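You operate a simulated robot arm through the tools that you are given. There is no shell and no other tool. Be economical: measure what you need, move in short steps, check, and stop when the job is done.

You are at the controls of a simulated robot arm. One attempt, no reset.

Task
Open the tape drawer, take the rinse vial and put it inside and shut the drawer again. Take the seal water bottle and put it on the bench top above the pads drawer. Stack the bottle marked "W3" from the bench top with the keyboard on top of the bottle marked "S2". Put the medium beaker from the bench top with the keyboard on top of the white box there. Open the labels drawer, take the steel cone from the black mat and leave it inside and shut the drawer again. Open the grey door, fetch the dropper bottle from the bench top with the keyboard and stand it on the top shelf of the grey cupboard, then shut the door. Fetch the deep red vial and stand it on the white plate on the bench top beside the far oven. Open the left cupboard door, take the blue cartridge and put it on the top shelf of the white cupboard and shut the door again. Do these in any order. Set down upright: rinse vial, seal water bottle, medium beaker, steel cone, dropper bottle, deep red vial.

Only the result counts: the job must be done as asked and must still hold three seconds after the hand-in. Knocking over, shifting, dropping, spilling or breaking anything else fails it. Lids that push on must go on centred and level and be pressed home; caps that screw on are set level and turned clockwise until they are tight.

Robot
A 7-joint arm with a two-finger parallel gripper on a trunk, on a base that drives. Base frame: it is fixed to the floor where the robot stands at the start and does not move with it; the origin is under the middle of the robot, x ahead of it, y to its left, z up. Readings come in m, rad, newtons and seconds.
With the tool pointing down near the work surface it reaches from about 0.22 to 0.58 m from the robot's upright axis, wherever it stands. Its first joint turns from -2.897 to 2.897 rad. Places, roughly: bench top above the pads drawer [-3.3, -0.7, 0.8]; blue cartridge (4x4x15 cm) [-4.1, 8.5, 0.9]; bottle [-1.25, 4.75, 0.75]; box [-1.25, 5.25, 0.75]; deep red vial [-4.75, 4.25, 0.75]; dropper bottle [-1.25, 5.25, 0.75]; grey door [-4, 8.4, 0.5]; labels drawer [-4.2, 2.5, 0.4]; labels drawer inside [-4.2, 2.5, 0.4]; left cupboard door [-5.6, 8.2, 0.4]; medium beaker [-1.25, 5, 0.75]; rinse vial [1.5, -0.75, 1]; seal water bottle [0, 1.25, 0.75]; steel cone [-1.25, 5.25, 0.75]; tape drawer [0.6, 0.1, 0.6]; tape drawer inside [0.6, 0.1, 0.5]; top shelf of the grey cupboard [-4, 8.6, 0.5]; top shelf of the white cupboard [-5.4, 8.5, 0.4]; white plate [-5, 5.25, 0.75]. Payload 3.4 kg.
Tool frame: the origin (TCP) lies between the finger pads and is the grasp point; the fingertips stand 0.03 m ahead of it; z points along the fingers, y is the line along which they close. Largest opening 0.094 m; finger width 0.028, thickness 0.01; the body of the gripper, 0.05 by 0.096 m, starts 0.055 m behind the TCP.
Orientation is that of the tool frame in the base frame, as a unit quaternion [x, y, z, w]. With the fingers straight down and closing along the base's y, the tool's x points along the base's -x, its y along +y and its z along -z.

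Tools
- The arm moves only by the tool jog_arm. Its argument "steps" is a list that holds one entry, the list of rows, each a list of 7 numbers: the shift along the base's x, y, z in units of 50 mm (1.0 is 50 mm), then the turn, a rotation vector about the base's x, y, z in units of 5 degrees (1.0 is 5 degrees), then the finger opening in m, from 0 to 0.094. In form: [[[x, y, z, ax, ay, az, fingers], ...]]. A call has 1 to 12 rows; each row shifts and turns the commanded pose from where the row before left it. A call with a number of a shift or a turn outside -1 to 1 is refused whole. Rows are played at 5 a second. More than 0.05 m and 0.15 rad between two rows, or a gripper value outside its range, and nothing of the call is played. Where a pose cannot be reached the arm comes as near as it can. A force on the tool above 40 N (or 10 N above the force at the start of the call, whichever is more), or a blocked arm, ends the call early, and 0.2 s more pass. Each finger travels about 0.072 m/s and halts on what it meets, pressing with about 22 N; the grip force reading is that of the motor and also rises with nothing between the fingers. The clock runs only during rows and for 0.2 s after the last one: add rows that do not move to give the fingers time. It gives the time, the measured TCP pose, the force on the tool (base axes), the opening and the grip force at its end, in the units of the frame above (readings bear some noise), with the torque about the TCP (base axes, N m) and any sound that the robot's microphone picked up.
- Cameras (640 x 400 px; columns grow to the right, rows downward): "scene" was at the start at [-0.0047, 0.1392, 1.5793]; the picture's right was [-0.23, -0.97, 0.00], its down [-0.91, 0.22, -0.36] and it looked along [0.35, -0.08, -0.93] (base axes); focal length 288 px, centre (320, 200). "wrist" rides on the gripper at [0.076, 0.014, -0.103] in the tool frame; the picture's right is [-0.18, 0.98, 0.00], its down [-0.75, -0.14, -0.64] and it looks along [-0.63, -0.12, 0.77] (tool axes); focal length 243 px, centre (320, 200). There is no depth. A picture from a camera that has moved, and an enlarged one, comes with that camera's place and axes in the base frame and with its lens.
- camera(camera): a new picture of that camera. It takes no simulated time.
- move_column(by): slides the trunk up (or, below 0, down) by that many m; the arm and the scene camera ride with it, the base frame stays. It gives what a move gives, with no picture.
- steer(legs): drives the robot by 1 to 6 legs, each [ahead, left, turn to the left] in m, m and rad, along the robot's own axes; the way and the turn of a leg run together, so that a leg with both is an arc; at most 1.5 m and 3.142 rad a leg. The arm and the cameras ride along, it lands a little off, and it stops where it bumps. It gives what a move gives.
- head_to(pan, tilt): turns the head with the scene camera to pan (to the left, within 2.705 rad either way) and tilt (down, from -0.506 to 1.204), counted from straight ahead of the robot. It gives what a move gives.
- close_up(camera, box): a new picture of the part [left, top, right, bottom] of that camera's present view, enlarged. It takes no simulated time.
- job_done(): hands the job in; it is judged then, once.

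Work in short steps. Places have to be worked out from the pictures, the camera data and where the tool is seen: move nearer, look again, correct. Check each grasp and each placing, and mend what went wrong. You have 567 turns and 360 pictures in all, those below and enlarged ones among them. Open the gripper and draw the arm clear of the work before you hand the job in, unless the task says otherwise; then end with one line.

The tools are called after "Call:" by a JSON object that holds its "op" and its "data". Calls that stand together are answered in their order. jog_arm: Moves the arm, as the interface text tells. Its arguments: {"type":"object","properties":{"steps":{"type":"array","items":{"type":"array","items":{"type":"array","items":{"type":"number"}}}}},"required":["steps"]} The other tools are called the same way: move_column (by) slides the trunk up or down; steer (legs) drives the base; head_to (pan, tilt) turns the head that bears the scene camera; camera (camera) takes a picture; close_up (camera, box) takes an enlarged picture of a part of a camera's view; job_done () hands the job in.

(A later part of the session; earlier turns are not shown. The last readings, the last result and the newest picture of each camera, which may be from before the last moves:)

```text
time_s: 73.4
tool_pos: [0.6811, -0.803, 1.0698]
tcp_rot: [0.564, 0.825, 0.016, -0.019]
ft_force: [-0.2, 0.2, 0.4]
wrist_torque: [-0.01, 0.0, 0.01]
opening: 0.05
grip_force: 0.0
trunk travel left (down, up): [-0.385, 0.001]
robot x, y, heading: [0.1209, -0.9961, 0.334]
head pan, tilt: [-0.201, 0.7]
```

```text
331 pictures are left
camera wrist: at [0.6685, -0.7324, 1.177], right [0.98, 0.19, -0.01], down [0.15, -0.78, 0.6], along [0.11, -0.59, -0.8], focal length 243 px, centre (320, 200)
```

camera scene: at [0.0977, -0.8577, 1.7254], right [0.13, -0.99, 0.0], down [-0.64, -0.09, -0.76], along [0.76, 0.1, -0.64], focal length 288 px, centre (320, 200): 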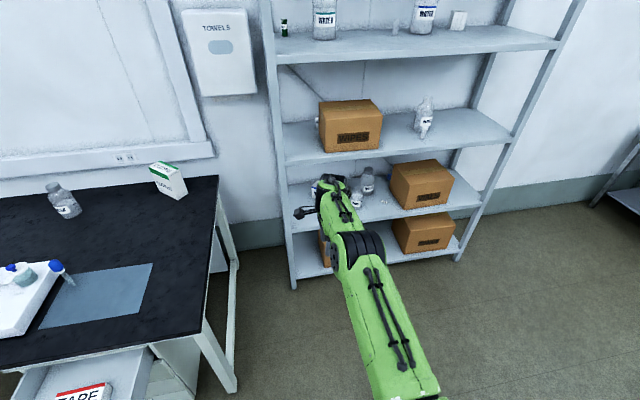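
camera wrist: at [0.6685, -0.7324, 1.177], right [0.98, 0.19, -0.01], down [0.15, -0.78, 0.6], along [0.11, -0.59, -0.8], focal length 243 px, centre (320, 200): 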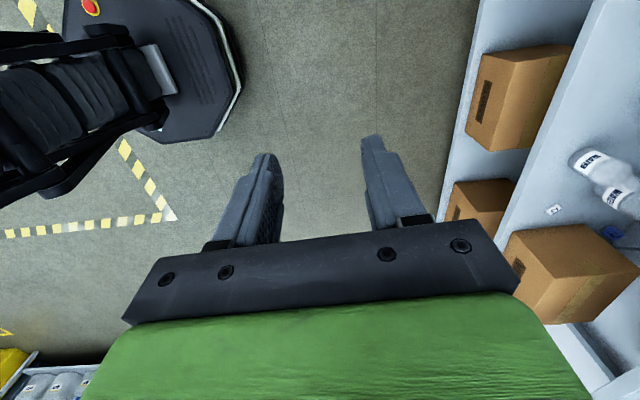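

Everything matches: TCP is 0.592 ahead, on axis. Raise 3 cm, shift right 5 cm and drive forward so the hand is just before the shelf; then look.

Call:
{"op": "jog_arm", "data": {"steps": [[[0, 0, 0.6, 0, 0, 0, 0.06], [0, 0, 0, 0, 0, 0, 0.06]]]}}

Call:
{"op": "steer", "data": {"legs": [[0, -0.05, 0], [0.45, 0, 0]]}}

Call:
{"op": "head_to", "data": {"pan": -0.2, "tilt": 0.6}}

Call:
{"op": "camera", "data": {"camera": "scene"}}

Call:
{"op": "camera", "data": {"camera": "wrist"}}

```text
time_s: 74.0
tool_pos: [0.6809, -0.8032, 1.0997]
tcp_rot: [0.564, 0.825, 0.015, -0.019]
ft_force: [-0.1, 0.1, 0.1]
wrist_torque: [0.0, 0.01, 0.02]
opening: 0.0602
grip_force: 0.1
trunk travel left (down, up): [-0.385, 0.001]
robot x, y, heading: [0.1202, -0.9964, 0.331]
head pan, tilt: [-0.201, 0.7]
```

```text
time_s: 77.3
tool_pos: [1.1222, -0.7029, 1.1]
tcp_rot: [0.564, 0.825, 0.016, -0.019]
ft_force: [0.5, 0.5, 0.1]
wrist_torque: [0.0, -0.02, -0.01]
opening: 0.0603
grip_force: 0.1
trunk travel left (down, up): [-0.385, 0.001]
robot x, y, heading: [0.5621, -0.8955, 0.334]
head pan, tilt: [-0.201, 0.7]
```

```text
time_s: 77.9
tool_pos: [1.1237, -0.7039, 1.0993]
tcp_rot: [0.564, 0.825, 0.015, -0.019]
ft_force: [0.1, 0.5, -0.3]
wrist_torque: [-0.02, 0.0, 0.02]
opening: 0.0598
grip_force: 0.0
trunk travel left (down, up): [-0.385, 0.001]
robot x, y, heading: [0.5624, -0.8917, 0.327]
head pan, tilt: [-0.201, 0.6]
```

```text
330 pictures are left
camera scene: at [0.5428, -0.7567, 1.734], right [0.13, -0.99, 0.0], down [-0.56, -0.07, -0.82], along [0.82, 0.11, -0.57], focal length 288 px, centre (320, 200)
```

scene: 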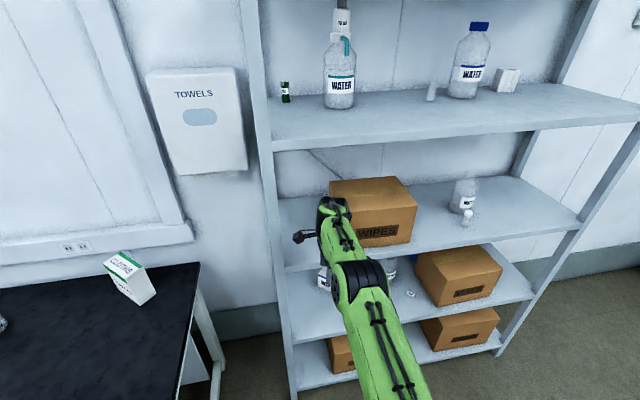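

```text
329 pictures are left
camera wrist: at [1.11, -0.6324, 1.2066], right [0.98, 0.19, -0.01], down [0.15, -0.78, 0.6], along [0.11, -0.59, -0.8], focal length 243 px, centre (320, 200)
```

wrist: 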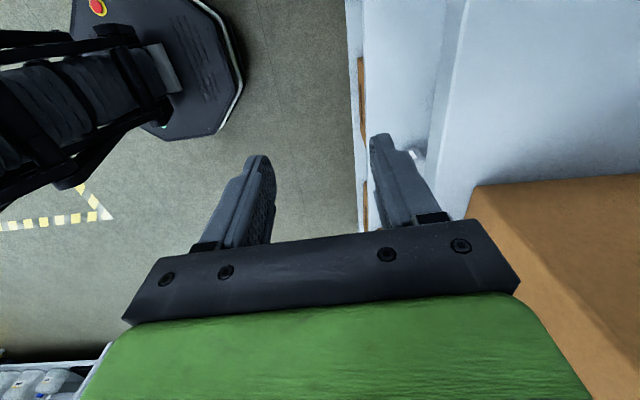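

Box left face measured at l≈−1.09, the gripper at l≈−1.03: clear of box and post. Drive in slowly.

Call:
{"op": "steer", "data": {"legs": [[0.15, 0, 0]]}}

Call:
{"op": "camera", "data": {"camera": "wrist"}}

Call:
{"op": "camera", "data": {"camera": "scene"}}

```text
time_s: 79.3
tool_pos: [1.2622, -0.6549, 1.1005]
tcp_rot: [0.564, 0.826, 0.016, -0.019]
ft_force: [-0.1, 0.1, 0.1]
wrist_torque: [-0.02, 0.02, 0.05]
opening: 0.06
grip_force: 0.1
trunk travel left (down, up): [-0.385, 0.001]
robot x, y, heading: [0.7011, -0.8421, 0.333]
head pan, tilt: [-0.201, 0.6]
```

```text
328 pictures are left
camera wrist: at [1.2498, -0.5835, 1.2065], right [0.98, 0.19, -0.01], down [0.15, -0.78, 0.6], along [0.11, -0.59, -0.8], focal length 243 px, centre (320, 200)
```

wrist: 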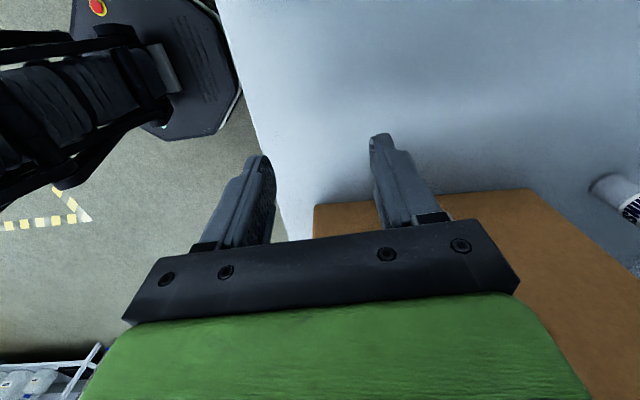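

```text
327 pictures are left
camera scene: at [0.683, -0.7082, 1.734], right [0.13, -0.99, 0.0], down [-0.56, -0.07, -0.82], along [0.82, 0.11, -0.57], focal length 288 px, centre (320, 200)
```

scene: 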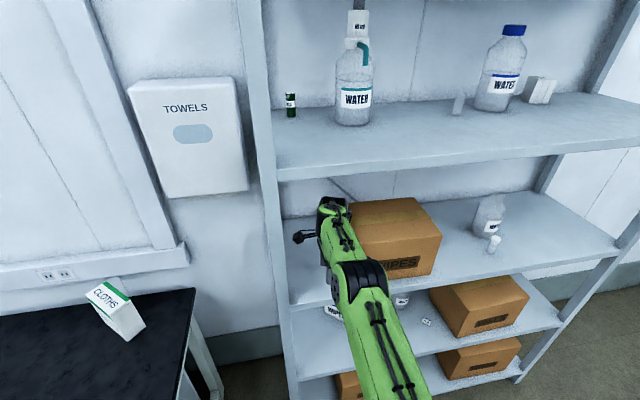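

The vial appears at the right of the wrist view. Continue 0.1 m further and look again.

Call:
{"op": "steer", "data": {"legs": [[0.1, 0, 0]]}}

Call:
{"op": "camera", "data": {"camera": "wrist"}}

```text
time_s: 80.5
tool_pos: [1.3583, -0.6227, 1.099]
tcp_rot: [0.565, 0.824, 0.015, -0.019]
ft_force: [0.3, 0.0, -0.2]
wrist_torque: [-0.04, 0.0, 0.01]
opening: 0.06
grip_force: 0.1
trunk travel left (down, up): [-0.385, 0.001]
robot x, y, heading: [0.7963, -0.8102, 0.328]
head pan, tilt: [-0.201, 0.6]
```

```text
326 pictures are left
camera wrist: at [1.3455, -0.5514, 1.2064], right [0.98, 0.18, -0.01], down [0.15, -0.78, 0.6], along [0.11, -0.6, -0.8], focal length 243 px, centre (320, 200)
```

wrist: 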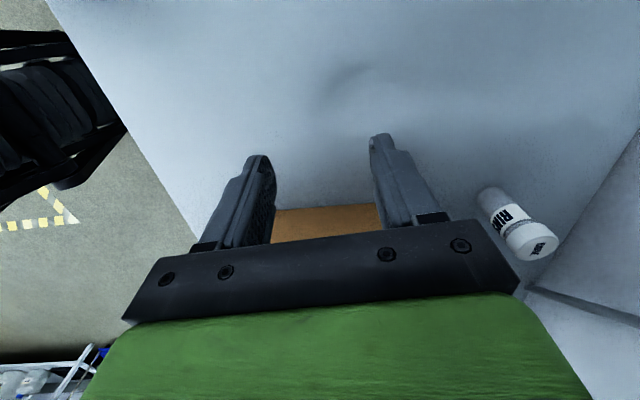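

Vial located at h=1.218, l=−1.101, cap top z≈1.088. Drive in 0.10 m more, then finish with the arm: down and sideways around the vial.

Call:
{"op": "steer", "data": {"legs": [[0.1, 0, 0]]}}

Call:
{"op": "camera", "data": {"camera": "wrist"}}

```text
time_s: 81.6
tool_pos: [1.4535, -0.5884, 1.0993]
tcp_rot: [0.563, 0.826, 0.016, -0.018]
ft_force: [-0.7, -0.5, -0.3]
wrist_torque: [-0.01, -0.02, 0.01]
opening: 0.0599
grip_force: 0.2
trunk travel left (down, up): [-0.385, 0.001]
robot x, y, heading: [0.8881, -0.7807, 0.334]
head pan, tilt: [-0.201, 0.6]
```

```text
325 pictures are left
camera wrist: at [1.4398, -0.5172, 1.2065], right [0.98, 0.19, -0.01], down [0.15, -0.78, 0.6], along [0.11, -0.59, -0.8], focal length 243 px, centre (320, 200)
```

wrist: 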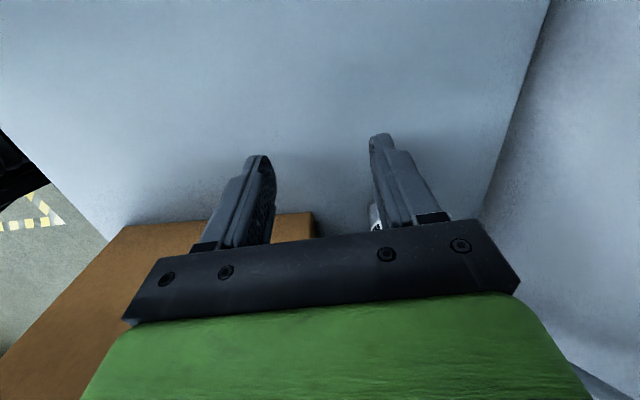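

Shift forward 3.3 cm, down 2.2 cm, then slide sideways around the vial in small force-checked steps.

Call:
{"op": "jog_arm", "data": {"steps": [[[0.62, 0.22, 0, 0, 0, 0, 0.06], [0, 0, -0.4, 0, 0, 0, 0.06], [0.15, -0.44, 0, 0, 0, 0, 0.06], [0, 0, 0, 0, 0, 0, 0.06]]]}}

Call:
{"op": "camera", "data": {"camera": "wrist"}}

Call:
{"op": "camera", "data": {"camera": "scene"}}

```text
time_s: 82.6
tool_pos: [1.4657, -0.6048, 1.0803]
tcp_rot: [0.563, 0.826, 0.015, -0.018]
ft_force: [0.4, 0.1, -0.1]
wrist_torque: [0.01, 0.01, 0.0]
opening: 0.06
grip_force: 0.2
out of reach, approached as far as the arm can: row 1
trunk travel left (down, up): [-0.385, 0.001]
robot x, y, heading: [0.889, -0.7798, 0.335]
head pan, tilt: [-0.201, 0.6]
```

```text
324 pictures are left
camera wrist: at [1.4522, -0.5337, 1.1871], right [0.98, 0.19, -0.01], down [0.15, -0.78, 0.61], along [0.11, -0.6, -0.8], focal length 243 px, centre (320, 200)
```

wrist: 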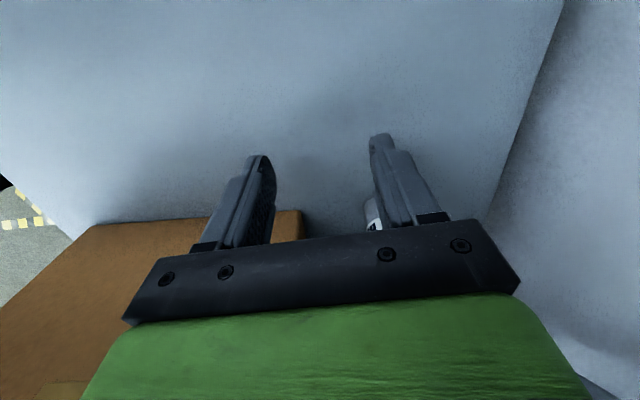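

```text
323 pictures are left
camera scene: at [0.8715, -0.6415, 1.7339], right [0.13, -0.99, 0.0], down [-0.56, -0.08, -0.83], along [0.82, 0.11, -0.56], focal length 288 px, centre (320, 200)
```

scene: 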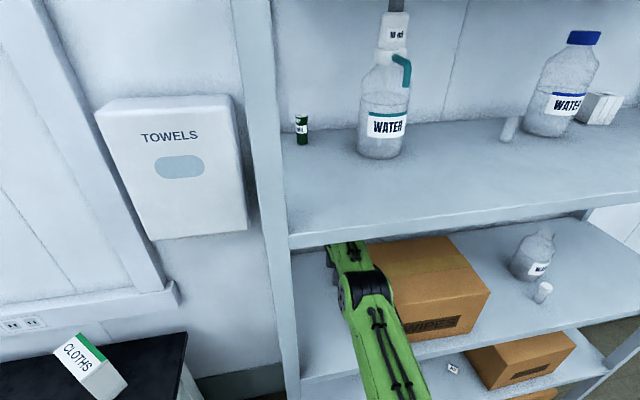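

The arm is at its reach limit, so I drive 3 cm further in instead.

Call:
{"op": "steer", "data": {"legs": [[0.03, 0, 0]]}}

Call:
{"op": "camera", "data": {"camera": "wrist"}}

```text
time_s: 83.4
tool_pos: [1.4927, -0.5969, 1.0809]
tcp_rot: [0.563, 0.826, 0.015, -0.018]
ft_force: [0.3, 0.0, 0.9]
wrist_torque: [-0.03, 0.0, 0.02]
opening: 0.0602
grip_force: 0.1
trunk travel left (down, up): [-0.385, 0.001]
robot x, y, heading: [0.9209, -0.7703, 0.338]
head pan, tilt: [-0.201, 0.6]
```

```text
322 pictures are left
camera wrist: at [1.4793, -0.5254, 1.1878], right [0.98, 0.19, 0.0], down [0.15, -0.78, 0.6], along [0.11, -0.59, -0.8], focal length 243 px, centre (320, 200)
```

wrist: 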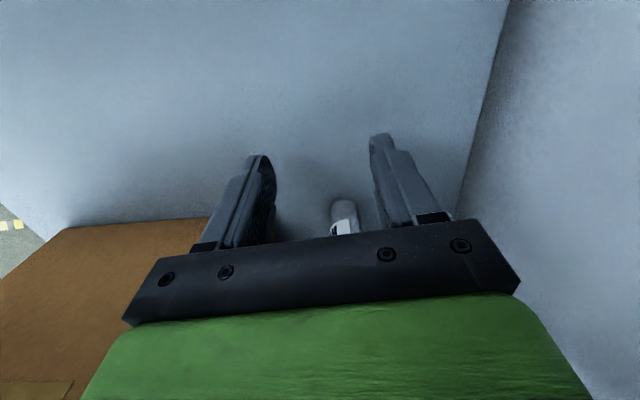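

The vial is between the fingers; slide 5 cm sideways onto it.

Call:
{"op": "jog_arm", "data": {"steps": [[[0.17, -0.48, 0, 0, 0, 0, 0.06], [0.2, -0.47, 0, 0, 0, 0, 0.06], [0, 0, 0, 0, 0, 0, 0.06]]]}}

Call:
{"op": "camera", "data": {"camera": "wrist"}}

```text
time_s: 84.2
tool_pos: [1.5055, -0.6467, 1.0791]
tcp_rot: [0.564, 0.826, 0.016, -0.019]
ft_force: [-0.8, 0.2, 0.2]
wrist_torque: [-0.01, 0.02, 0.01]
opening: 0.06
grip_force: 0.0
out of reach, approached as far as the arm can: row 2
trunk travel left (down, up): [-0.385, 0.001]
robot x, y, heading: [0.9193, -0.7667, 0.337]
head pan, tilt: [-0.201, 0.6]
```

```text
321 pictures are left
camera wrist: at [1.4924, -0.5749, 1.1853], right [0.98, 0.19, -0.01], down [0.15, -0.78, 0.6], along [0.11, -0.59, -0.8], focal length 243 px, centre (320, 200)
```

wrist: 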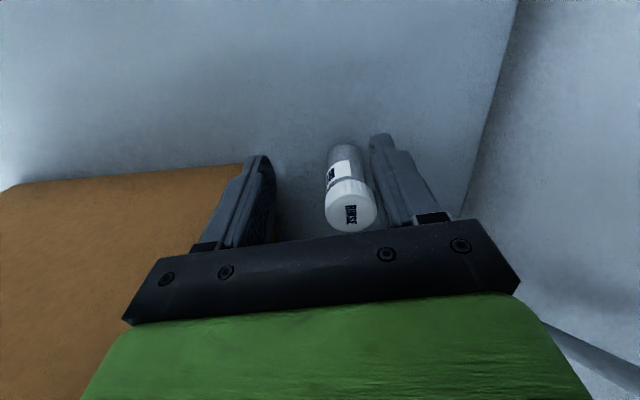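

The cap reads RINSE and the vial is between the pads; close the gripper.

Call:
{"op": "jog_arm", "data": {"steps": [[[0, 0, 0, 0, 0, 0, 0.035], [0, 0, 0, 0, 0, 0, 0.02], [0, 0, 0, 0, 0, 0, 0.01], [0, 0, 0, 0, 0, 0, 0.01], [0, 0, 0, 0, 0, 0, 0.01]]]}}

Call:
{"op": "camera", "data": {"camera": "wrist"}}

```text
time_s: 85.4
tool_pos: [1.5063, -0.6458, 1.0781]
tcp_rot: [0.564, 0.826, 0.015, -0.019]
ft_force: [-0.1, 1.1, -0.8]
wrist_torque: [-0.02, 0.0, 0.01]
opening: 0.0097
grip_force: 0.0
trunk travel left (down, up): [-0.385, 0.001]
robot x, y, heading: [0.9179, -0.7655, 0.338]
head pan, tilt: [-0.201, 0.6]
```

```text
320 pictures are left
camera wrist: at [1.4928, -0.5751, 1.1852], right [0.98, 0.19, -0.01], down [0.15, -0.78, 0.6], along [0.11, -0.59, -0.8], focal length 243 px, centre (320, 200)
```

wrist: 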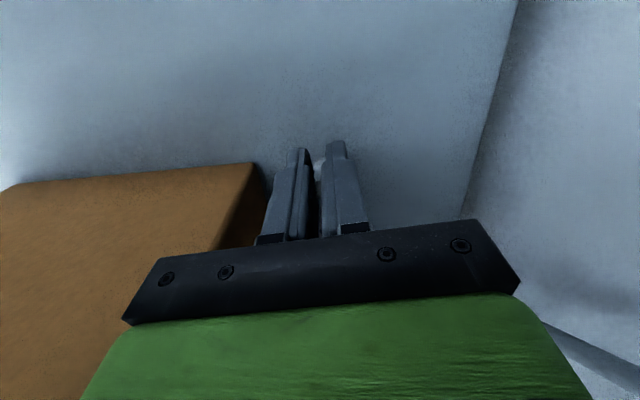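

The fingers closed with nothing between them; I open again to see where the vial is.

Call:
{"op": "jog_arm", "data": {"steps": [[[0, 0, 0, 0, 0, 0, 0.04], [0, 0, 0, 0, 0, 0, 0.06], [0, 0, 0, 0, 0, 0, 0.06], [0, 0, 0, 0, 0, 0, 0.06]]]}}

Call:
{"op": "camera", "data": {"camera": "wrist"}}

```text
time_s: 86.4
tool_pos: [1.5056, -0.6462, 1.0781]
tcp_rot: [0.564, 0.826, 0.015, -0.019]
ft_force: [0.6, -0.6, 0.5]
wrist_torque: [-0.03, -0.01, -0.01]
opening: 0.0602
grip_force: 0.0
trunk travel left (down, up): [-0.385, 0.001]
robot x, y, heading: [0.9163, -0.7706, 0.333]
head pan, tilt: [-0.201, 0.6]
```

```text
319 pictures are left
camera wrist: at [1.4928, -0.5751, 1.1852], right [0.98, 0.19, -0.01], down [0.15, -0.78, 0.6], along [0.11, -0.59, -0.8], focal length 243 px, centre (320, 200)
```

wrist: 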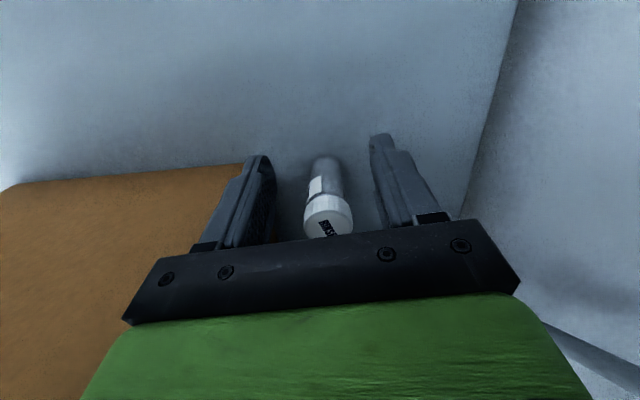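

The vial is upright but about 1–2 cm too far sideways; slide 2.2 cm more and close again.

Call:
{"op": "jog_arm", "data": {"steps": [[[0.14, -0.42, 0, 0, 0, 0, 0.06], [0, 0, 0, 0, 0, 0, 0.06]]]}}

Call:
{"op": "camera", "data": {"camera": "wrist"}}

```text
time_s: 87.0
tool_pos: [1.5102, -0.6682, 1.0801]
tcp_rot: [0.563, 0.826, 0.014, -0.019]
ft_force: [-0.1, 0.4, -0.9]
wrist_torque: [0.02, 0.01, -0.01]
opening: 0.0602
grip_force: 0.1
out of reach, approached as far as the arm can: row 1
trunk travel left (down, up): [-0.385, 0.001]
robot x, y, heading: [0.9186, -0.7707, 0.341]
head pan, tilt: [-0.201, 0.6]
```

```text
318 pictures are left
camera wrist: at [1.4968, -0.5967, 1.1869], right [0.98, 0.19, -0.01], down [0.15, -0.78, 0.6], along [0.11, -0.6, -0.8], focal length 243 px, centre (320, 200)
```

wrist: 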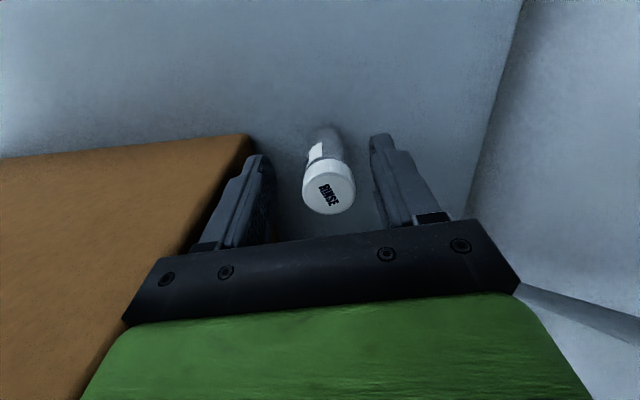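

Now the cap lies on the TCP line; closing.

Call:
{"op": "jog_arm", "data": {"steps": [[[0, 0, 0, 0, 0, 0, 0.035], [0, 0, 0, 0, 0, 0, 0.02], [0, 0, 0, 0, 0, 0, 0.0], [0, 0, 0, 0, 0, 0, 0.0], [0, 0, 0, 0, 0, 0, 0.0]]]}}

Call:
{"op": "camera", "data": {"camera": "wrist"}}

```text
time_s: 88.2
tool_pos: [1.5104, -0.6688, 1.0804]
tcp_rot: [0.563, 0.826, 0.015, -0.02]
ft_force: [0.5, -0.1, -0.1]
wrist_torque: [0.0, -0.01, -0.01]
opening: 0.0264
grip_force: 21.8
trunk travel left (down, up): [-0.385, 0.001]
robot x, y, heading: [0.9167, -0.771, 0.34]
head pan, tilt: [-0.201, 0.6]
```

```text
317 pictures are left
camera wrist: at [1.4971, -0.5972, 1.187], right [0.98, 0.19, -0.01], down [0.15, -0.78, 0.6], along [0.11, -0.59, -0.8], focal length 243 px, centre (320, 200)
```

wrist: 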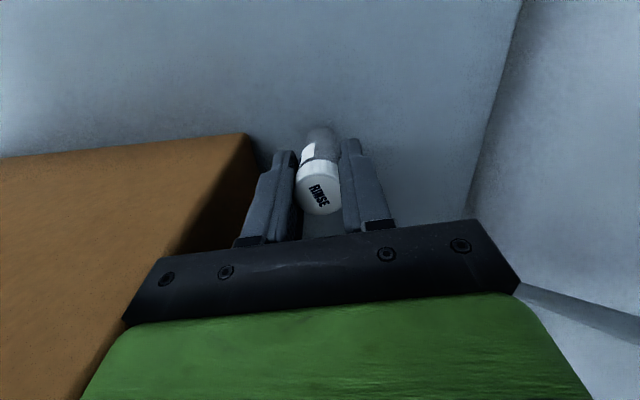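

Rinse vial gripped. Lift 2 cm, slide back left to the corridor centre, then reverse out.

Call:
{"op": "jog_arm", "data": {"steps": [[[0, 0, 0.4, 0, 0, 0, 0.0], [-0.3, 0.6, 0, 0, 0, 0, 0.0], [-0.3, 0.6, 0, 0, 0, 0, 0.0], [-0.2, 0.5, 0, 0, 0, 0, 0.0], [0, 0, 0, 0, 0, 0, 0.0]]]}}

Call:
{"op": "steer", "data": {"legs": [[-0.3, 0, 0], [-0.35, 0, 0]]}}

Call:
{"op": "camera", "data": {"camera": "scene"}}

Call:
{"op": "camera", "data": {"camera": "wrist"}}

```text
time_s: 89.4
tool_pos: [1.4698, -0.5834, 1.0982]
tcp_rot: [0.563, 0.826, 0.015, -0.019]
ft_force: [0.6, 0.4, 0.3]
wrist_torque: [-0.02, -0.03, -0.01]
opening: 0.0
grip_force: 21.9
trunk travel left (down, up): [-0.385, 0.001]
robot x, y, heading: [0.9201, -0.7698, 0.334]
head pan, tilt: [-0.201, 0.6]
```

```text
time_s: 93.4
tool_pos: [0.8478, -0.7992, 1.0977]
tcp_rot: [0.564, 0.825, 0.016, -0.02]
ft_force: [-0.2, 0.7, 0.2]
wrist_torque: [0.02, -0.01, 0.06]
opening: 0.0001
grip_force: 21.6
trunk travel left (down, up): [-0.385, 0.001]
robot x, y, heading: [0.2957, -0.9813, 0.335]
head pan, tilt: [-0.201, 0.6]
```

```text
316 pictures are left
camera scene: at [0.2788, -0.8484, 1.734], right [0.13, -0.99, 0.0], down [-0.56, -0.08, -0.83], along [0.82, 0.11, -0.56], focal length 288 px, centre (320, 200)
```

scene: 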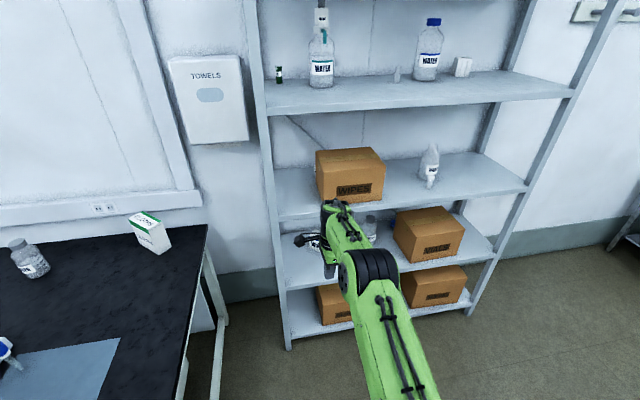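

```text
315 pictures are left
camera wrist: at [0.8358, -0.7276, 1.2054], right [0.98, 0.19, 0.0], down [0.15, -0.78, 0.6], along [0.11, -0.59, -0.8], focal length 243 px, centre (320, 200)
```

wrist: 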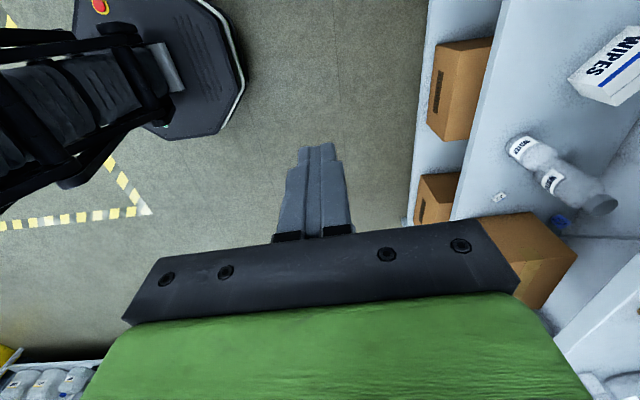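

The gripper is empty – the vial slipped out on lifting. I go back in to find it.

Call:
{"op": "jog_arm", "data": {"steps": [[[0, 0, 0, 0, 0, 0, 0.06], [0, 0, 0, 0, 0, 0, 0.06], [0, 0, 0, 0, 0, 0, 0.06]]]}}

Call:
{"op": "steer", "data": {"legs": [[0.3, 0, 0], [0.23, 0, 0]]}}

Call:
{"op": "camera", "data": {"camera": "wrist"}}

```text
time_s: 94.2
tool_pos: [0.8511, -0.7999, 1.0987]
tcp_rot: [0.563, 0.826, 0.016, -0.02]
ft_force: [0.2, 0.4, 0.6]
wrist_torque: [-0.02, 0.0, 0.0]
opening: 0.0601
grip_force: 0.0
trunk travel left (down, up): [-0.385, 0.001]
robot x, y, heading: [0.2981, -0.985, 0.335]
head pan, tilt: [-0.201, 0.6]
```

```text
time_s: 97.6
tool_pos: [1.3477, -0.6232, 1.0977]
tcp_rot: [0.562, 0.826, 0.015, -0.019]
ft_force: [0.4, 0.5, -0.4]
wrist_torque: [0.02, 0.01, 0.0]
opening: 0.0597
grip_force: 0.0
trunk travel left (down, up): [-0.385, 0.001]
robot x, y, heading: [0.7958, -0.8104, 0.337]
head pan, tilt: [-0.201, 0.6]
```

```text
314 pictures are left
camera wrist: at [1.3351, -0.552, 1.2051], right [0.98, 0.19, -0.01], down [0.15, -0.78, 0.6], along [0.11, -0.59, -0.8], focal length 243 px, centre (320, 200)
```

wrist: 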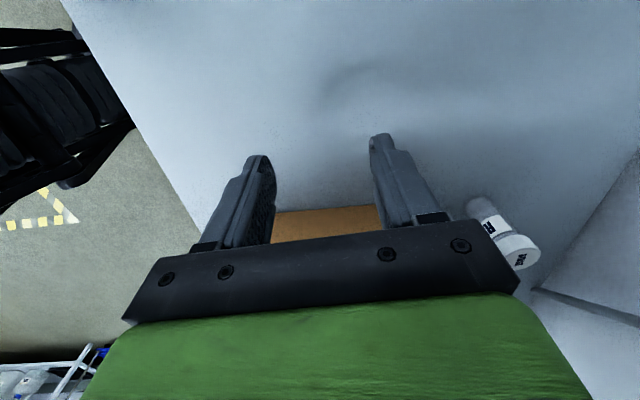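

The vial is still upright at h≈1.20, l≈−1.104. Drive in again, this time gripping it more precisely centred and a bit lower.

Call:
{"op": "steer", "data": {"legs": [[0.128, 0, 0]]}}

Call:
{"op": "jog_arm", "data": {"steps": [[[0, 0, -0.4, 0, 0, 0, 0.06], [0, 0, 0, 0, 0, 0, 0.06]]]}}

Call:
{"op": "camera", "data": {"camera": "wrist"}}

```text
time_s: 98.8
tool_pos: [1.4658, -0.5828, 1.0981]
tcp_rot: [0.562, 0.826, 0.015, -0.019]
ft_force: [0.6, 0.0, 0.1]
wrist_torque: [0.02, 0.0, 0.01]
opening: 0.06
grip_force: 0.1
trunk travel left (down, up): [-0.385, 0.001]
robot x, y, heading: [0.9125, -0.7677, 0.336]
head pan, tilt: [-0.201, 0.6]
```

```text
time_s: 99.4
tool_pos: [1.4645, -0.5814, 1.0788]
tcp_rot: [0.563, 0.826, 0.015, -0.019]
ft_force: [-0.1, 0.1, -0.2]
wrist_torque: [-0.01, 0.01, 0.01]
opening: 0.0599
grip_force: 0.1
trunk travel left (down, up): [-0.385, 0.001]
robot x, y, heading: [0.9144, -0.7706, 0.338]
head pan, tilt: [-0.201, 0.6]
```

```text
313 pictures are left
camera wrist: at [1.4526, -0.5102, 1.1856], right [0.98, 0.19, -0.01], down [0.15, -0.78, 0.6], along [0.11, -0.59, -0.8], focal length 243 px, centre (320, 200)
```

wrist: 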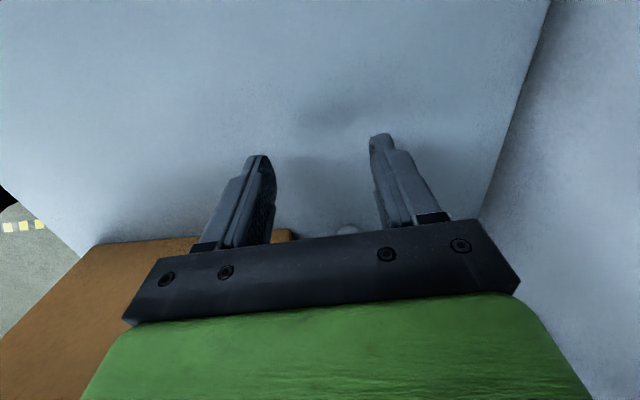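

Slide 8 cm sideways onto the vial and check centring.

Call:
{"op": "jog_arm", "data": {"steps": [[[0.28, -0.76, 0, 0, 0, 0, 0.06], [0.28, -0.76, -0.08, 0, 0, 0, 0.06], [0, 0, 0, 0, 0, 0, 0.06]]]}}

Call:
{"op": "camera", "data": {"camera": "wrist"}}

```text
time_s: 100.2
tool_pos: [1.4934, -0.661, 1.0757]
tcp_rot: [0.564, 0.826, 0.015, -0.018]
ft_force: [0.0, 0.0, 0.0]
wrist_torque: [-0.02, 0.0, -0.01]
opening: 0.06
grip_force: 0.2
trunk travel left (down, up): [-0.385, 0.001]
robot x, y, heading: [0.9145, -0.7707, 0.333]
head pan, tilt: [-0.201, 0.6]
```

```text
312 pictures are left
camera wrist: at [1.4791, -0.5886, 1.1831], right [0.98, 0.19, 0.0], down [0.15, -0.78, 0.6], along [0.11, -0.59, -0.8], focal length 243 px, centre (320, 200)
```

wrist: 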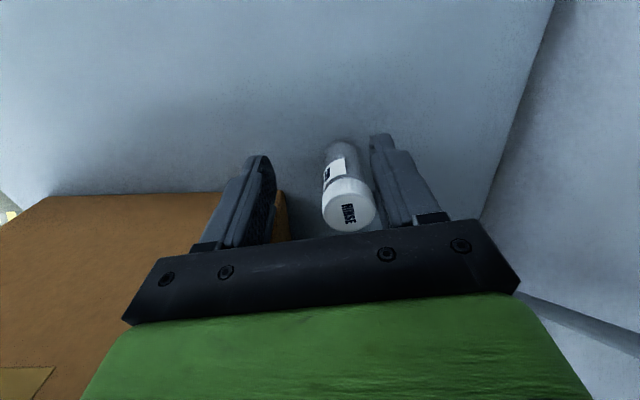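

Centre well aligned sideways; drive 1.4 cm to centre the vial between the fingers.

Call:
{"op": "steer", "data": {"legs": [[0.014, 0, 0]]}}

Call:
{"op": "camera", "data": {"camera": "wrist"}}

```text
time_s: 101.0
tool_pos: [1.5046, -0.6556, 1.0768]
tcp_rot: [0.563, 0.826, 0.016, -0.019]
ft_force: [0.2, -0.9, 0.3]
wrist_torque: [-0.01, -0.02, 0.01]
opening: 0.0596
grip_force: 0.0
trunk travel left (down, up): [-0.385, 0.001]
robot x, y, heading: [0.9281, -0.7633, 0.334]
head pan, tilt: [-0.201, 0.6]
```

```text
311 pictures are left
camera wrist: at [1.4908, -0.5846, 1.184], right [0.98, 0.19, 0.0], down [0.15, -0.78, 0.6], along [0.11, -0.59, -0.8], focal length 243 px, centre (320, 200)
```

wrist: 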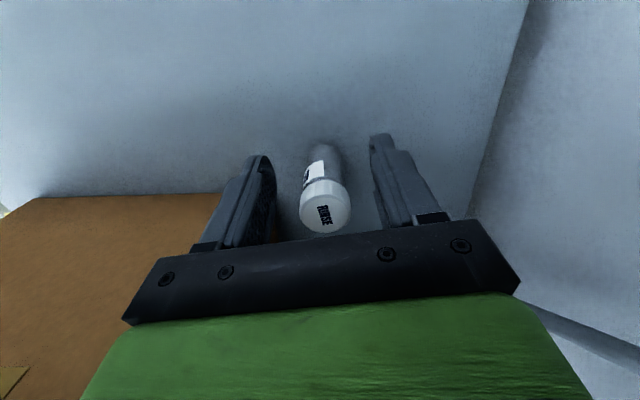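

Centred. Nudge 3 mm sideways, 5 mm lower, and close.

Call:
{"op": "jog_arm", "data": {"steps": [[[0.02, -0.06, -0.1, 0, 0, 0, 0.05], [0, 0, 0, 0, 0, 0, 0.036], [0, 0, 0, 0, 0, 0, 0.03], [0, 0, 0, 0, 0, 0, 0.022], [0, 0, 0, 0, 0, 0, 0.0], [0, 0, 0, 0, 0, 0, 0.0], [0, 0, 0, 0, 0, 0, 0.0]]]}}

Call:
{"op": "camera", "data": {"camera": "wrist"}}

```text
time_s: 102.6
tool_pos: [1.5063, -0.6592, 1.0719]
tcp_rot: [0.563, 0.826, 0.014, -0.019]
ft_force: [-0.5, -0.9, 0.3]
wrist_torque: [-0.04, -0.01, 0.02]
opening: 0.0295
grip_force: 22.4
trunk travel left (down, up): [-0.385, 0.001]
robot x, y, heading: [0.921, -0.7631, 0.338]
head pan, tilt: [-0.201, 0.6]
```

```text
310 pictures are left
camera wrist: at [1.4926, -0.5878, 1.1788], right [0.98, 0.19, 0.0], down [0.15, -0.78, 0.6], along [0.11, -0.59, -0.8], focal length 243 px, centre (320, 200)
```

wrist: 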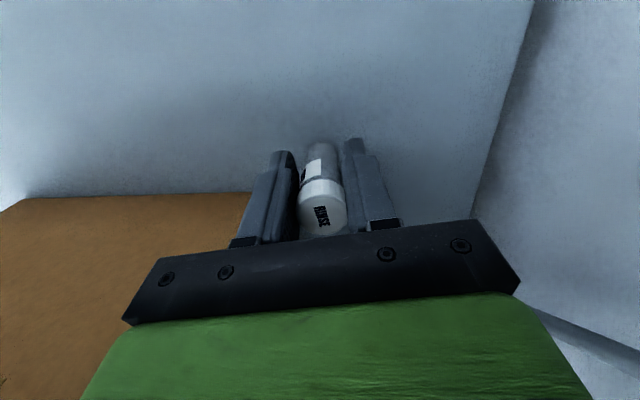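

Opening 29.5 mm now, a full-diameter grip. Lift 2.5 cm and verify before moving off.

Call:
{"op": "jog_arm", "data": {"steps": [[[0, 0, 0.25, 0, 0, 0, 0.0], [0, 0, 0.3, 0, 0, 0, 0.0], [0, 0, 0, 0, 0, 0, 0.0]]]}}

Call:
{"op": "camera", "data": {"camera": "wrist"}}

```text
time_s: 103.4
tool_pos: [1.5051, -0.6582, 1.0976]
tcp_rot: [0.563, 0.826, 0.016, -0.019]
ft_force: [0.2, -0.8, -0.3]
wrist_torque: [-0.01, 0.01, -0.01]
opening: 0.0298
grip_force: 21.9
trunk travel left (down, up): [-0.385, 0.001]
robot x, y, heading: [0.9265, -0.7644, 0.337]
head pan, tilt: [-0.201, 0.6]
```

```text
309 pictures are left
camera wrist: at [1.4914, -0.5869, 1.2047], right [0.98, 0.19, -0.01], down [0.15, -0.78, 0.6], along [0.11, -0.59, -0.8], focal length 243 px, centre (320, 200)
```

wrist: 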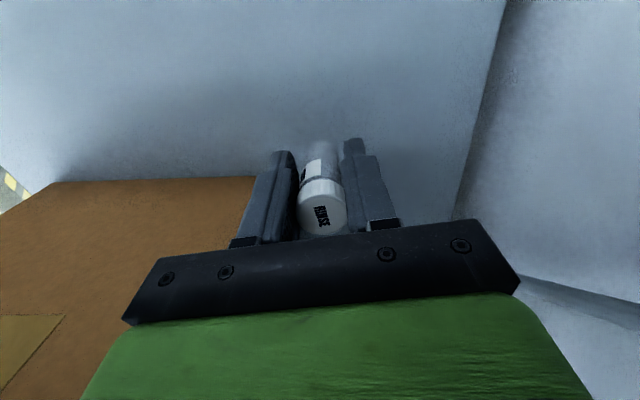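

Vial is lifted. Slide left to the corridor and reverse out.

Call:
{"op": "jog_arm", "data": {"steps": [[[-0.3, 0.75, 0, 0, 0, 0, 0.0], [-0.3, 0.75, 0, 0, 0, 0, 0.0], [0, 0, 0, 0, 0, 0, 0.0]]]}}

Call:
{"op": "steer", "data": {"legs": [[-0.3, 0, 0], [-0.5, 0, 0], [-0.3, 0, 0]]}}

Call:
{"op": "camera", "data": {"camera": "wrist"}}

```text
time_s: 104.2
tool_pos: [1.4738, -0.5828, 1.0962]
tcp_rot: [0.563, 0.826, 0.015, -0.019]
ft_force: [-0.8, 0.2, -0.6]
wrist_torque: [0.02, -0.02, 0.02]
opening: 0.0298
grip_force: 21.4
trunk travel left (down, up): [-0.385, 0.001]
robot x, y, heading: [0.9272, -0.7657, 0.338]
head pan, tilt: [-0.201, 0.6]
```

```text
time_s: 110.4
tool_pos: [0.4478, -0.9459, 1.0981]
tcp_rot: [0.574, 0.818, 0.016, -0.018]
ft_force: [-0.6, 0.7, -0.4]
wrist_torque: [0.03, -0.01, -0.03]
opening: 0.0262
grip_force: 21.7
trunk travel left (down, up): [-0.385, 0.001]
robot x, y, heading: [-0.1031, -1.1112, 0.313]
head pan, tilt: [-0.201, 0.6]
```

```text
308 pictures are left
camera wrist: at [0.4361, -0.874, 1.2046], right [0.99, 0.16, 0.0], down [0.13, -0.79, 0.6], along [0.1, -0.6, -0.8], focal length 243 px, centre (320, 200)
```

wrist: 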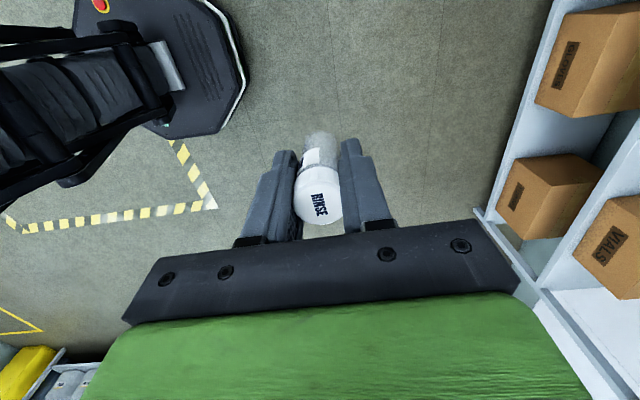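

The vial is held. Now drive to the open drawer, keeping the hand high, and look.

Call:
{"op": "steer", "data": {"legs": [[0, 0, 0.02], [0, 0.5, 0], [0, 0.5, 0]]}}

Call:
{"op": "head_to", "data": {"pan": 0.0, "tilt": 0.9}}

Call:
{"op": "camera", "data": {"camera": "scene"}}

Call:
{"op": "camera", "data": {"camera": "wrist"}}

```text
time_s: 116.1
tool_pos: [0.1144, 0.0058, 1.0973]
tcp_rot: [0.559, 0.829, 0.014, -0.018]
ft_force: [-0.4, -0.4, -0.6]
wrist_torque: [0.02, -0.01, 0.01]
opening: 0.0261
grip_force: 21.6
trunk travel left (down, up): [-0.385, 0.001]
robot x, y, heading: [-0.4323, -0.181, 0.341]
head pan, tilt: [-0.201, 0.6]
```

```text
time_s: 116.9
tool_pos: [0.1149, 0.0039, 1.0975]
tcp_rot: [0.559, 0.829, 0.014, -0.019]
ft_force: [0.2, -0.1, -1.0]
wrist_torque: [0.01, 0.02, 0.01]
opening: 0.0263
grip_force: 22.0
trunk travel left (down, up): [-0.385, 0.001]
robot x, y, heading: [-0.4316, -0.1808, 0.339]
head pan, tilt: [0.0, 0.901]
```

```text
307 pictures are left
camera scene: at [-0.4673, -0.033, 1.7093], right [0.34, -0.94, 0.0], down [-0.74, -0.26, -0.62], along [0.59, 0.21, -0.78], focal length 288 px, centre (320, 200)
```

scene: 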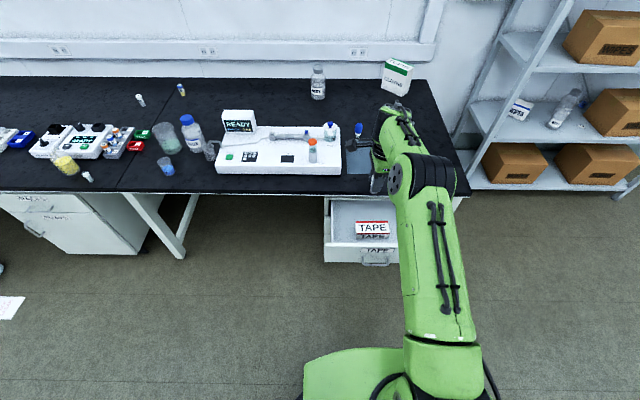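

```text
306 pictures are left
camera wrist: at [0.1009, 0.0752, 1.2042], right [0.98, 0.2, -0.01], down [0.16, -0.78, 0.6], along [0.12, -0.59, -0.8], focal length 243 px, centre (320, 200)
```

wrist: 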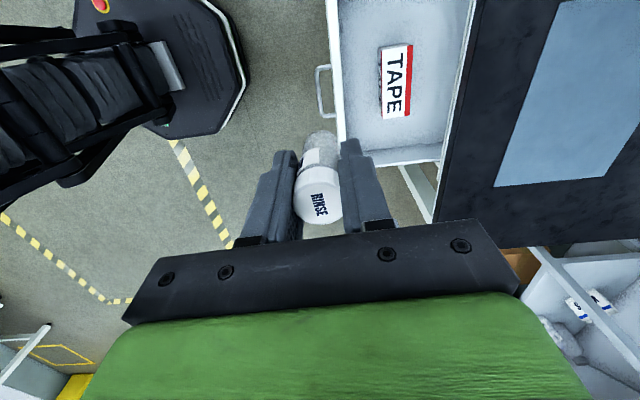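

Tape box sits mid-drawer. I'll put the vial in front of it, at h≈0.19, l≈−0.20. Reposition the base and lower the trunk part way.

Call:
{"op": "steer", "data": {"legs": [[0, -0.17, -0.006], [0.1, 0, 0]]}}

Call:
{"op": "move_column", "data": {"by": -0.25}}

Call:
{"op": "camera", "data": {"camera": "wrist"}}

```text
time_s: 119.2
tool_pos: [0.2692, -0.1288, 1.0973]
tcp_rot: [0.563, 0.826, 0.015, -0.02]
ft_force: [1.0, 1.4, -0.6]
wrist_torque: [0.0, 0.01, -0.03]
opening: 0.0259
grip_force: 22.0
trunk travel left (down, up): [-0.385, 0.001]
robot x, y, heading: [-0.2773, -0.3082, 0.337]
head pan, tilt: [0.0, 0.901]
```

```text
time_s: 121.7
tool_pos: [0.2693, -0.1292, 0.8485]
tcp_rot: [0.563, 0.826, 0.015, -0.019]
ft_force: [-0.2, -0.3, -0.4]
wrist_torque: [-0.01, 0.05, 0.0]
opening: 0.0261
grip_force: 22.0
trunk travel left (down, up): [-0.135, 0.251]
robot x, y, heading: [-0.2805, -0.3089, 0.344]
head pan, tilt: [0.0, 0.901]
```

```text
305 pictures are left
camera wrist: at [0.2567, -0.057, 0.9552], right [0.98, 0.19, 0.0], down [0.15, -0.78, 0.6], along [0.11, -0.59, -0.8], focal length 243 px, centre (320, 200)
```

wrist: 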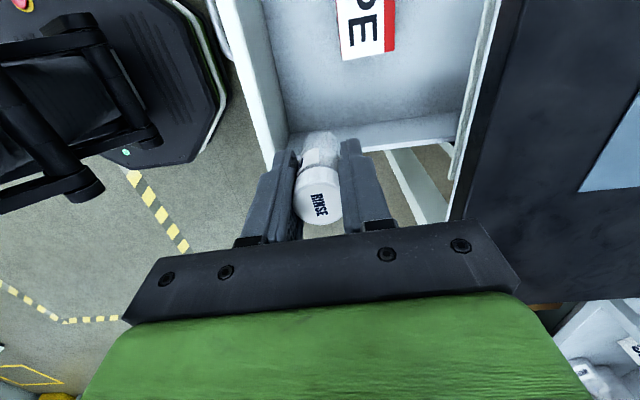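

TCP is above the free right part of the drawer (floor ≈0.578). Shift slightly and lower in steps, watching force.

Call:
{"op": "jog_arm", "data": {"steps": [[[-0.13, -0.36, -0.8, 0, 0, 0, 0.0], [0, 0, -1, 0, 0, 0, 0.0], [0, 0, -1, 0, 0, 0, 0.0], [0, 0, -0.8, 0, 0, 0, 0.0], [0, 0, 0, 0, 0, 0, 0.0]]]}}

Call:
{"op": "camera", "data": {"camera": "wrist"}}

Call:
{"op": "camera", "data": {"camera": "scene"}}

```text
time_s: 122.9
tool_pos: [0.2673, -0.1465, 0.668]
tcp_rot: [0.563, 0.826, 0.016, -0.019]
ft_force: [0.4, -0.1, 0.0]
wrist_torque: [-0.02, -0.02, 0.0]
opening: 0.0262
grip_force: 21.6
trunk travel left (down, up): [-0.135, 0.251]
robot x, y, heading: [-0.2778, -0.3106, 0.337]
head pan, tilt: [0.0, 0.901]
```

```text
304 pictures are left
camera wrist: at [0.2547, -0.0749, 0.7751], right [0.98, 0.19, 0.0], down [0.15, -0.78, 0.6], along [0.11, -0.59, -0.8], focal length 243 px, centre (320, 200)
```

wrist: 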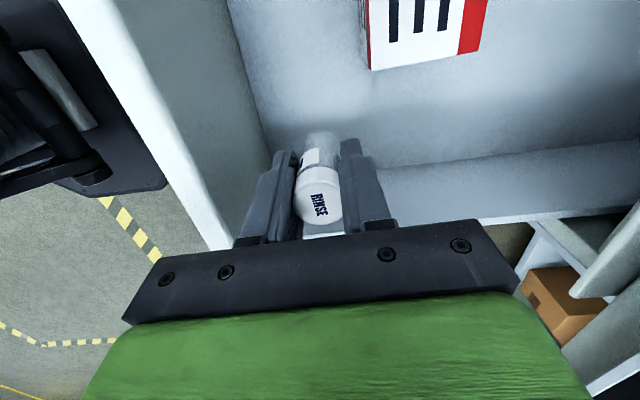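

```text
303 pictures are left
camera scene: at [-0.3126, -0.1609, 1.4601], right [0.33, -0.94, 0.0], down [-0.74, -0.26, -0.62], along [0.59, 0.21, -0.78], focal length 288 px, centre (320, 200)
```

scene: 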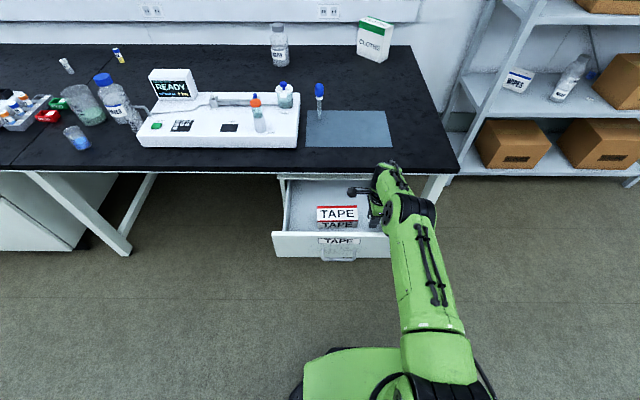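

Continue lowering gently.

Call:
{"op": "jog_arm", "data": {"steps": [[[0, 0, -0.4, 0, 0, 0, 0.0], [0, 0, -0.4, 0, 0, 0, 0.0], [0, 0, -0.4, 0, 0, 0, 0.0], [0, 0, -0.2, 0, 0, 0, 0.0], [0, 0, 0, 0, 0, 0, 0.0]]]}}

Call:
{"op": "camera", "data": {"camera": "wrist"}}

```text
time_s: 124.1
tool_pos: [0.2596, -0.1456, 0.5997]
tcp_rot: [0.563, 0.826, 0.015, -0.019]
ft_force: [0.5, -0.6, 0.0]
wrist_torque: [0.0, -0.02, 0.0]
opening: 0.0263
grip_force: 21.7
out of reach, approached as far as the arm can: row 4
trunk travel left (down, up): [-0.135, 0.251]
robot x, y, heading: [-0.2769, -0.3112, 0.342]
head pan, tilt: [0.0, 0.901]
```

```text
302 pictures are left
camera wrist: at [0.2471, -0.0741, 0.7065], right [0.98, 0.19, 0.0], down [0.15, -0.78, 0.6], along [0.11, -0.59, -0.8], focal length 243 px, centre (320, 200)
```

wrist: 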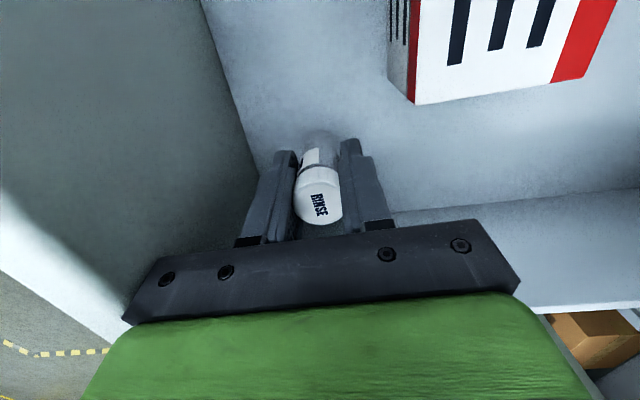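

Arm reach is used up; use the trunk for the last centimetres.

Call:
{"op": "move_column", "data": {"by": -0.035}}

Call:
{"op": "camera", "data": {"camera": "wrist"}}

```text
time_s: 124.6
tool_pos: [0.2669, -0.1438, 0.5898]
tcp_rot: [0.563, 0.826, 0.021, -0.013]
ft_force: [0.0, 0.4, 14.2]
wrist_torque: [-0.02, 0.13, -0.03]
opening: 0.0261
grip_force: 22.0
trunk travel left (down, up): [-0.118, 0.267]
robot x, y, heading: [-0.2768, -0.3097, 0.335]
head pan, tilt: [0.0, 0.901]
stopped: the force on the tool passed its limit at 49 N (the readings are from after the stop); the commanded pose is now the measured one
```

```text
301 pictures are left
camera wrist: at [0.2509, -0.0731, 0.6973], right [0.98, 0.19, 0.01], down [0.14, -0.78, 0.6], along [0.12, -0.59, -0.8], focal length 243 px, centre (320, 200)
```

wrist: 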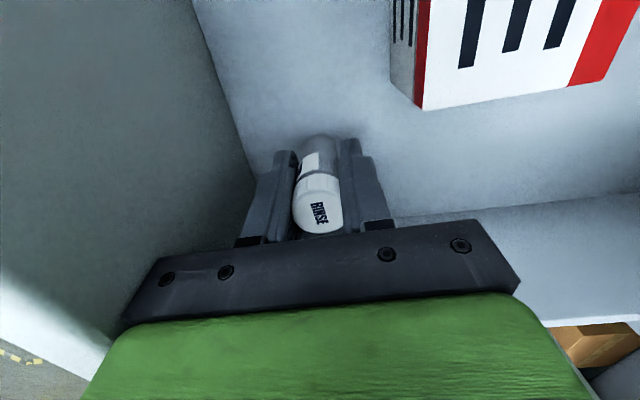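

The vial touched the drawer floor (force up 14 N). Ease up 2 mm and release.

Call:
{"op": "jog_arm", "data": {"steps": [[[0, 0, 0.04, 0, 0, 0, 0.0], [0, 0, 0, 0, 0, 0, 0.0]]]}}

Call:
{"op": "jog_arm", "data": {"steps": [[[0, 0, 0, 0, 0, 0, 0.03], [0, 0, 0, 0, 0, 0, 0.04], [0, 0, 0, 0, 0, 0, 0.045], [0, 0, 0, 0, 0, 0, 0.045]]]}}

Call:
{"op": "camera", "data": {"camera": "wrist"}}

```text
time_s: 125.2
tool_pos: [0.2636, -0.1434, 0.5907]
tcp_rot: [0.563, 0.826, 0.018, -0.016]
ft_force: [0.8, -1.0, 1.3]
wrist_torque: [-0.05, 0.02, -0.03]
opening: 0.0261
grip_force: 22.0
trunk travel left (down, up): [-0.118, 0.267]
robot x, y, heading: [-0.2751, -0.3121, 0.332]
head pan, tilt: [0.0, 0.901]
```

```text
time_s: 126.2
tool_pos: [0.2644, -0.1436, 0.5915]
tcp_rot: [0.563, 0.826, 0.019, -0.015]
ft_force: [-0.4, 0.2, 0.2]
wrist_torque: [0.04, 0.01, 0.0]
opening: 0.0449
grip_force: 0.1
trunk travel left (down, up): [-0.118, 0.267]
robot x, y, heading: [-0.2752, -0.3104, 0.336]
head pan, tilt: [0.0, 0.901]
```

```text
300 pictures are left
camera wrist: at [0.2498, -0.0732, 0.6981], right [0.98, 0.19, 0.01], down [0.15, -0.78, 0.6], along [0.12, -0.59, -0.8], focal length 243 px, centre (320, 200)
```

wrist: 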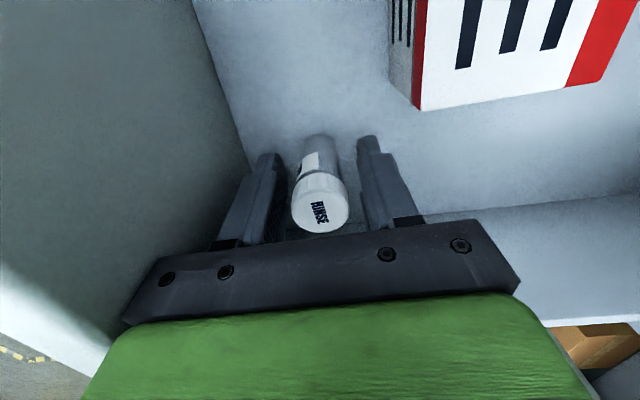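

Released and standing. Raise straight up with the column and look.

Call:
{"op": "move_column", "data": {"by": 0.2}}

Call:
{"op": "camera", "data": {"camera": "wrist"}}

```text
time_s: 128.4
tool_pos: [0.2635, -0.1442, 0.7911]
tcp_rot: [0.562, 0.827, 0.019, -0.016]
ft_force: [0.0, 0.2, 0.3]
wrist_torque: [0.0, 0.02, -0.04]
opening: 0.0448
grip_force: 0.1
trunk travel left (down, up): [-0.318, 0.067]
robot x, y, heading: [-0.2778, -0.3085, 0.336]
head pan, tilt: [0.0, 0.901]
```

```text
299 pictures are left
camera wrist: at [0.2498, -0.0732, 0.8979], right [0.98, 0.19, 0.01], down [0.15, -0.78, 0.6], along [0.12, -0.59, -0.8], focal length 243 px, centre (320, 200)
```

wrist: 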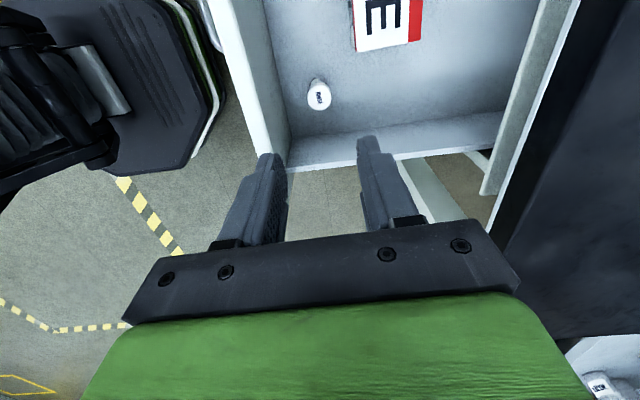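

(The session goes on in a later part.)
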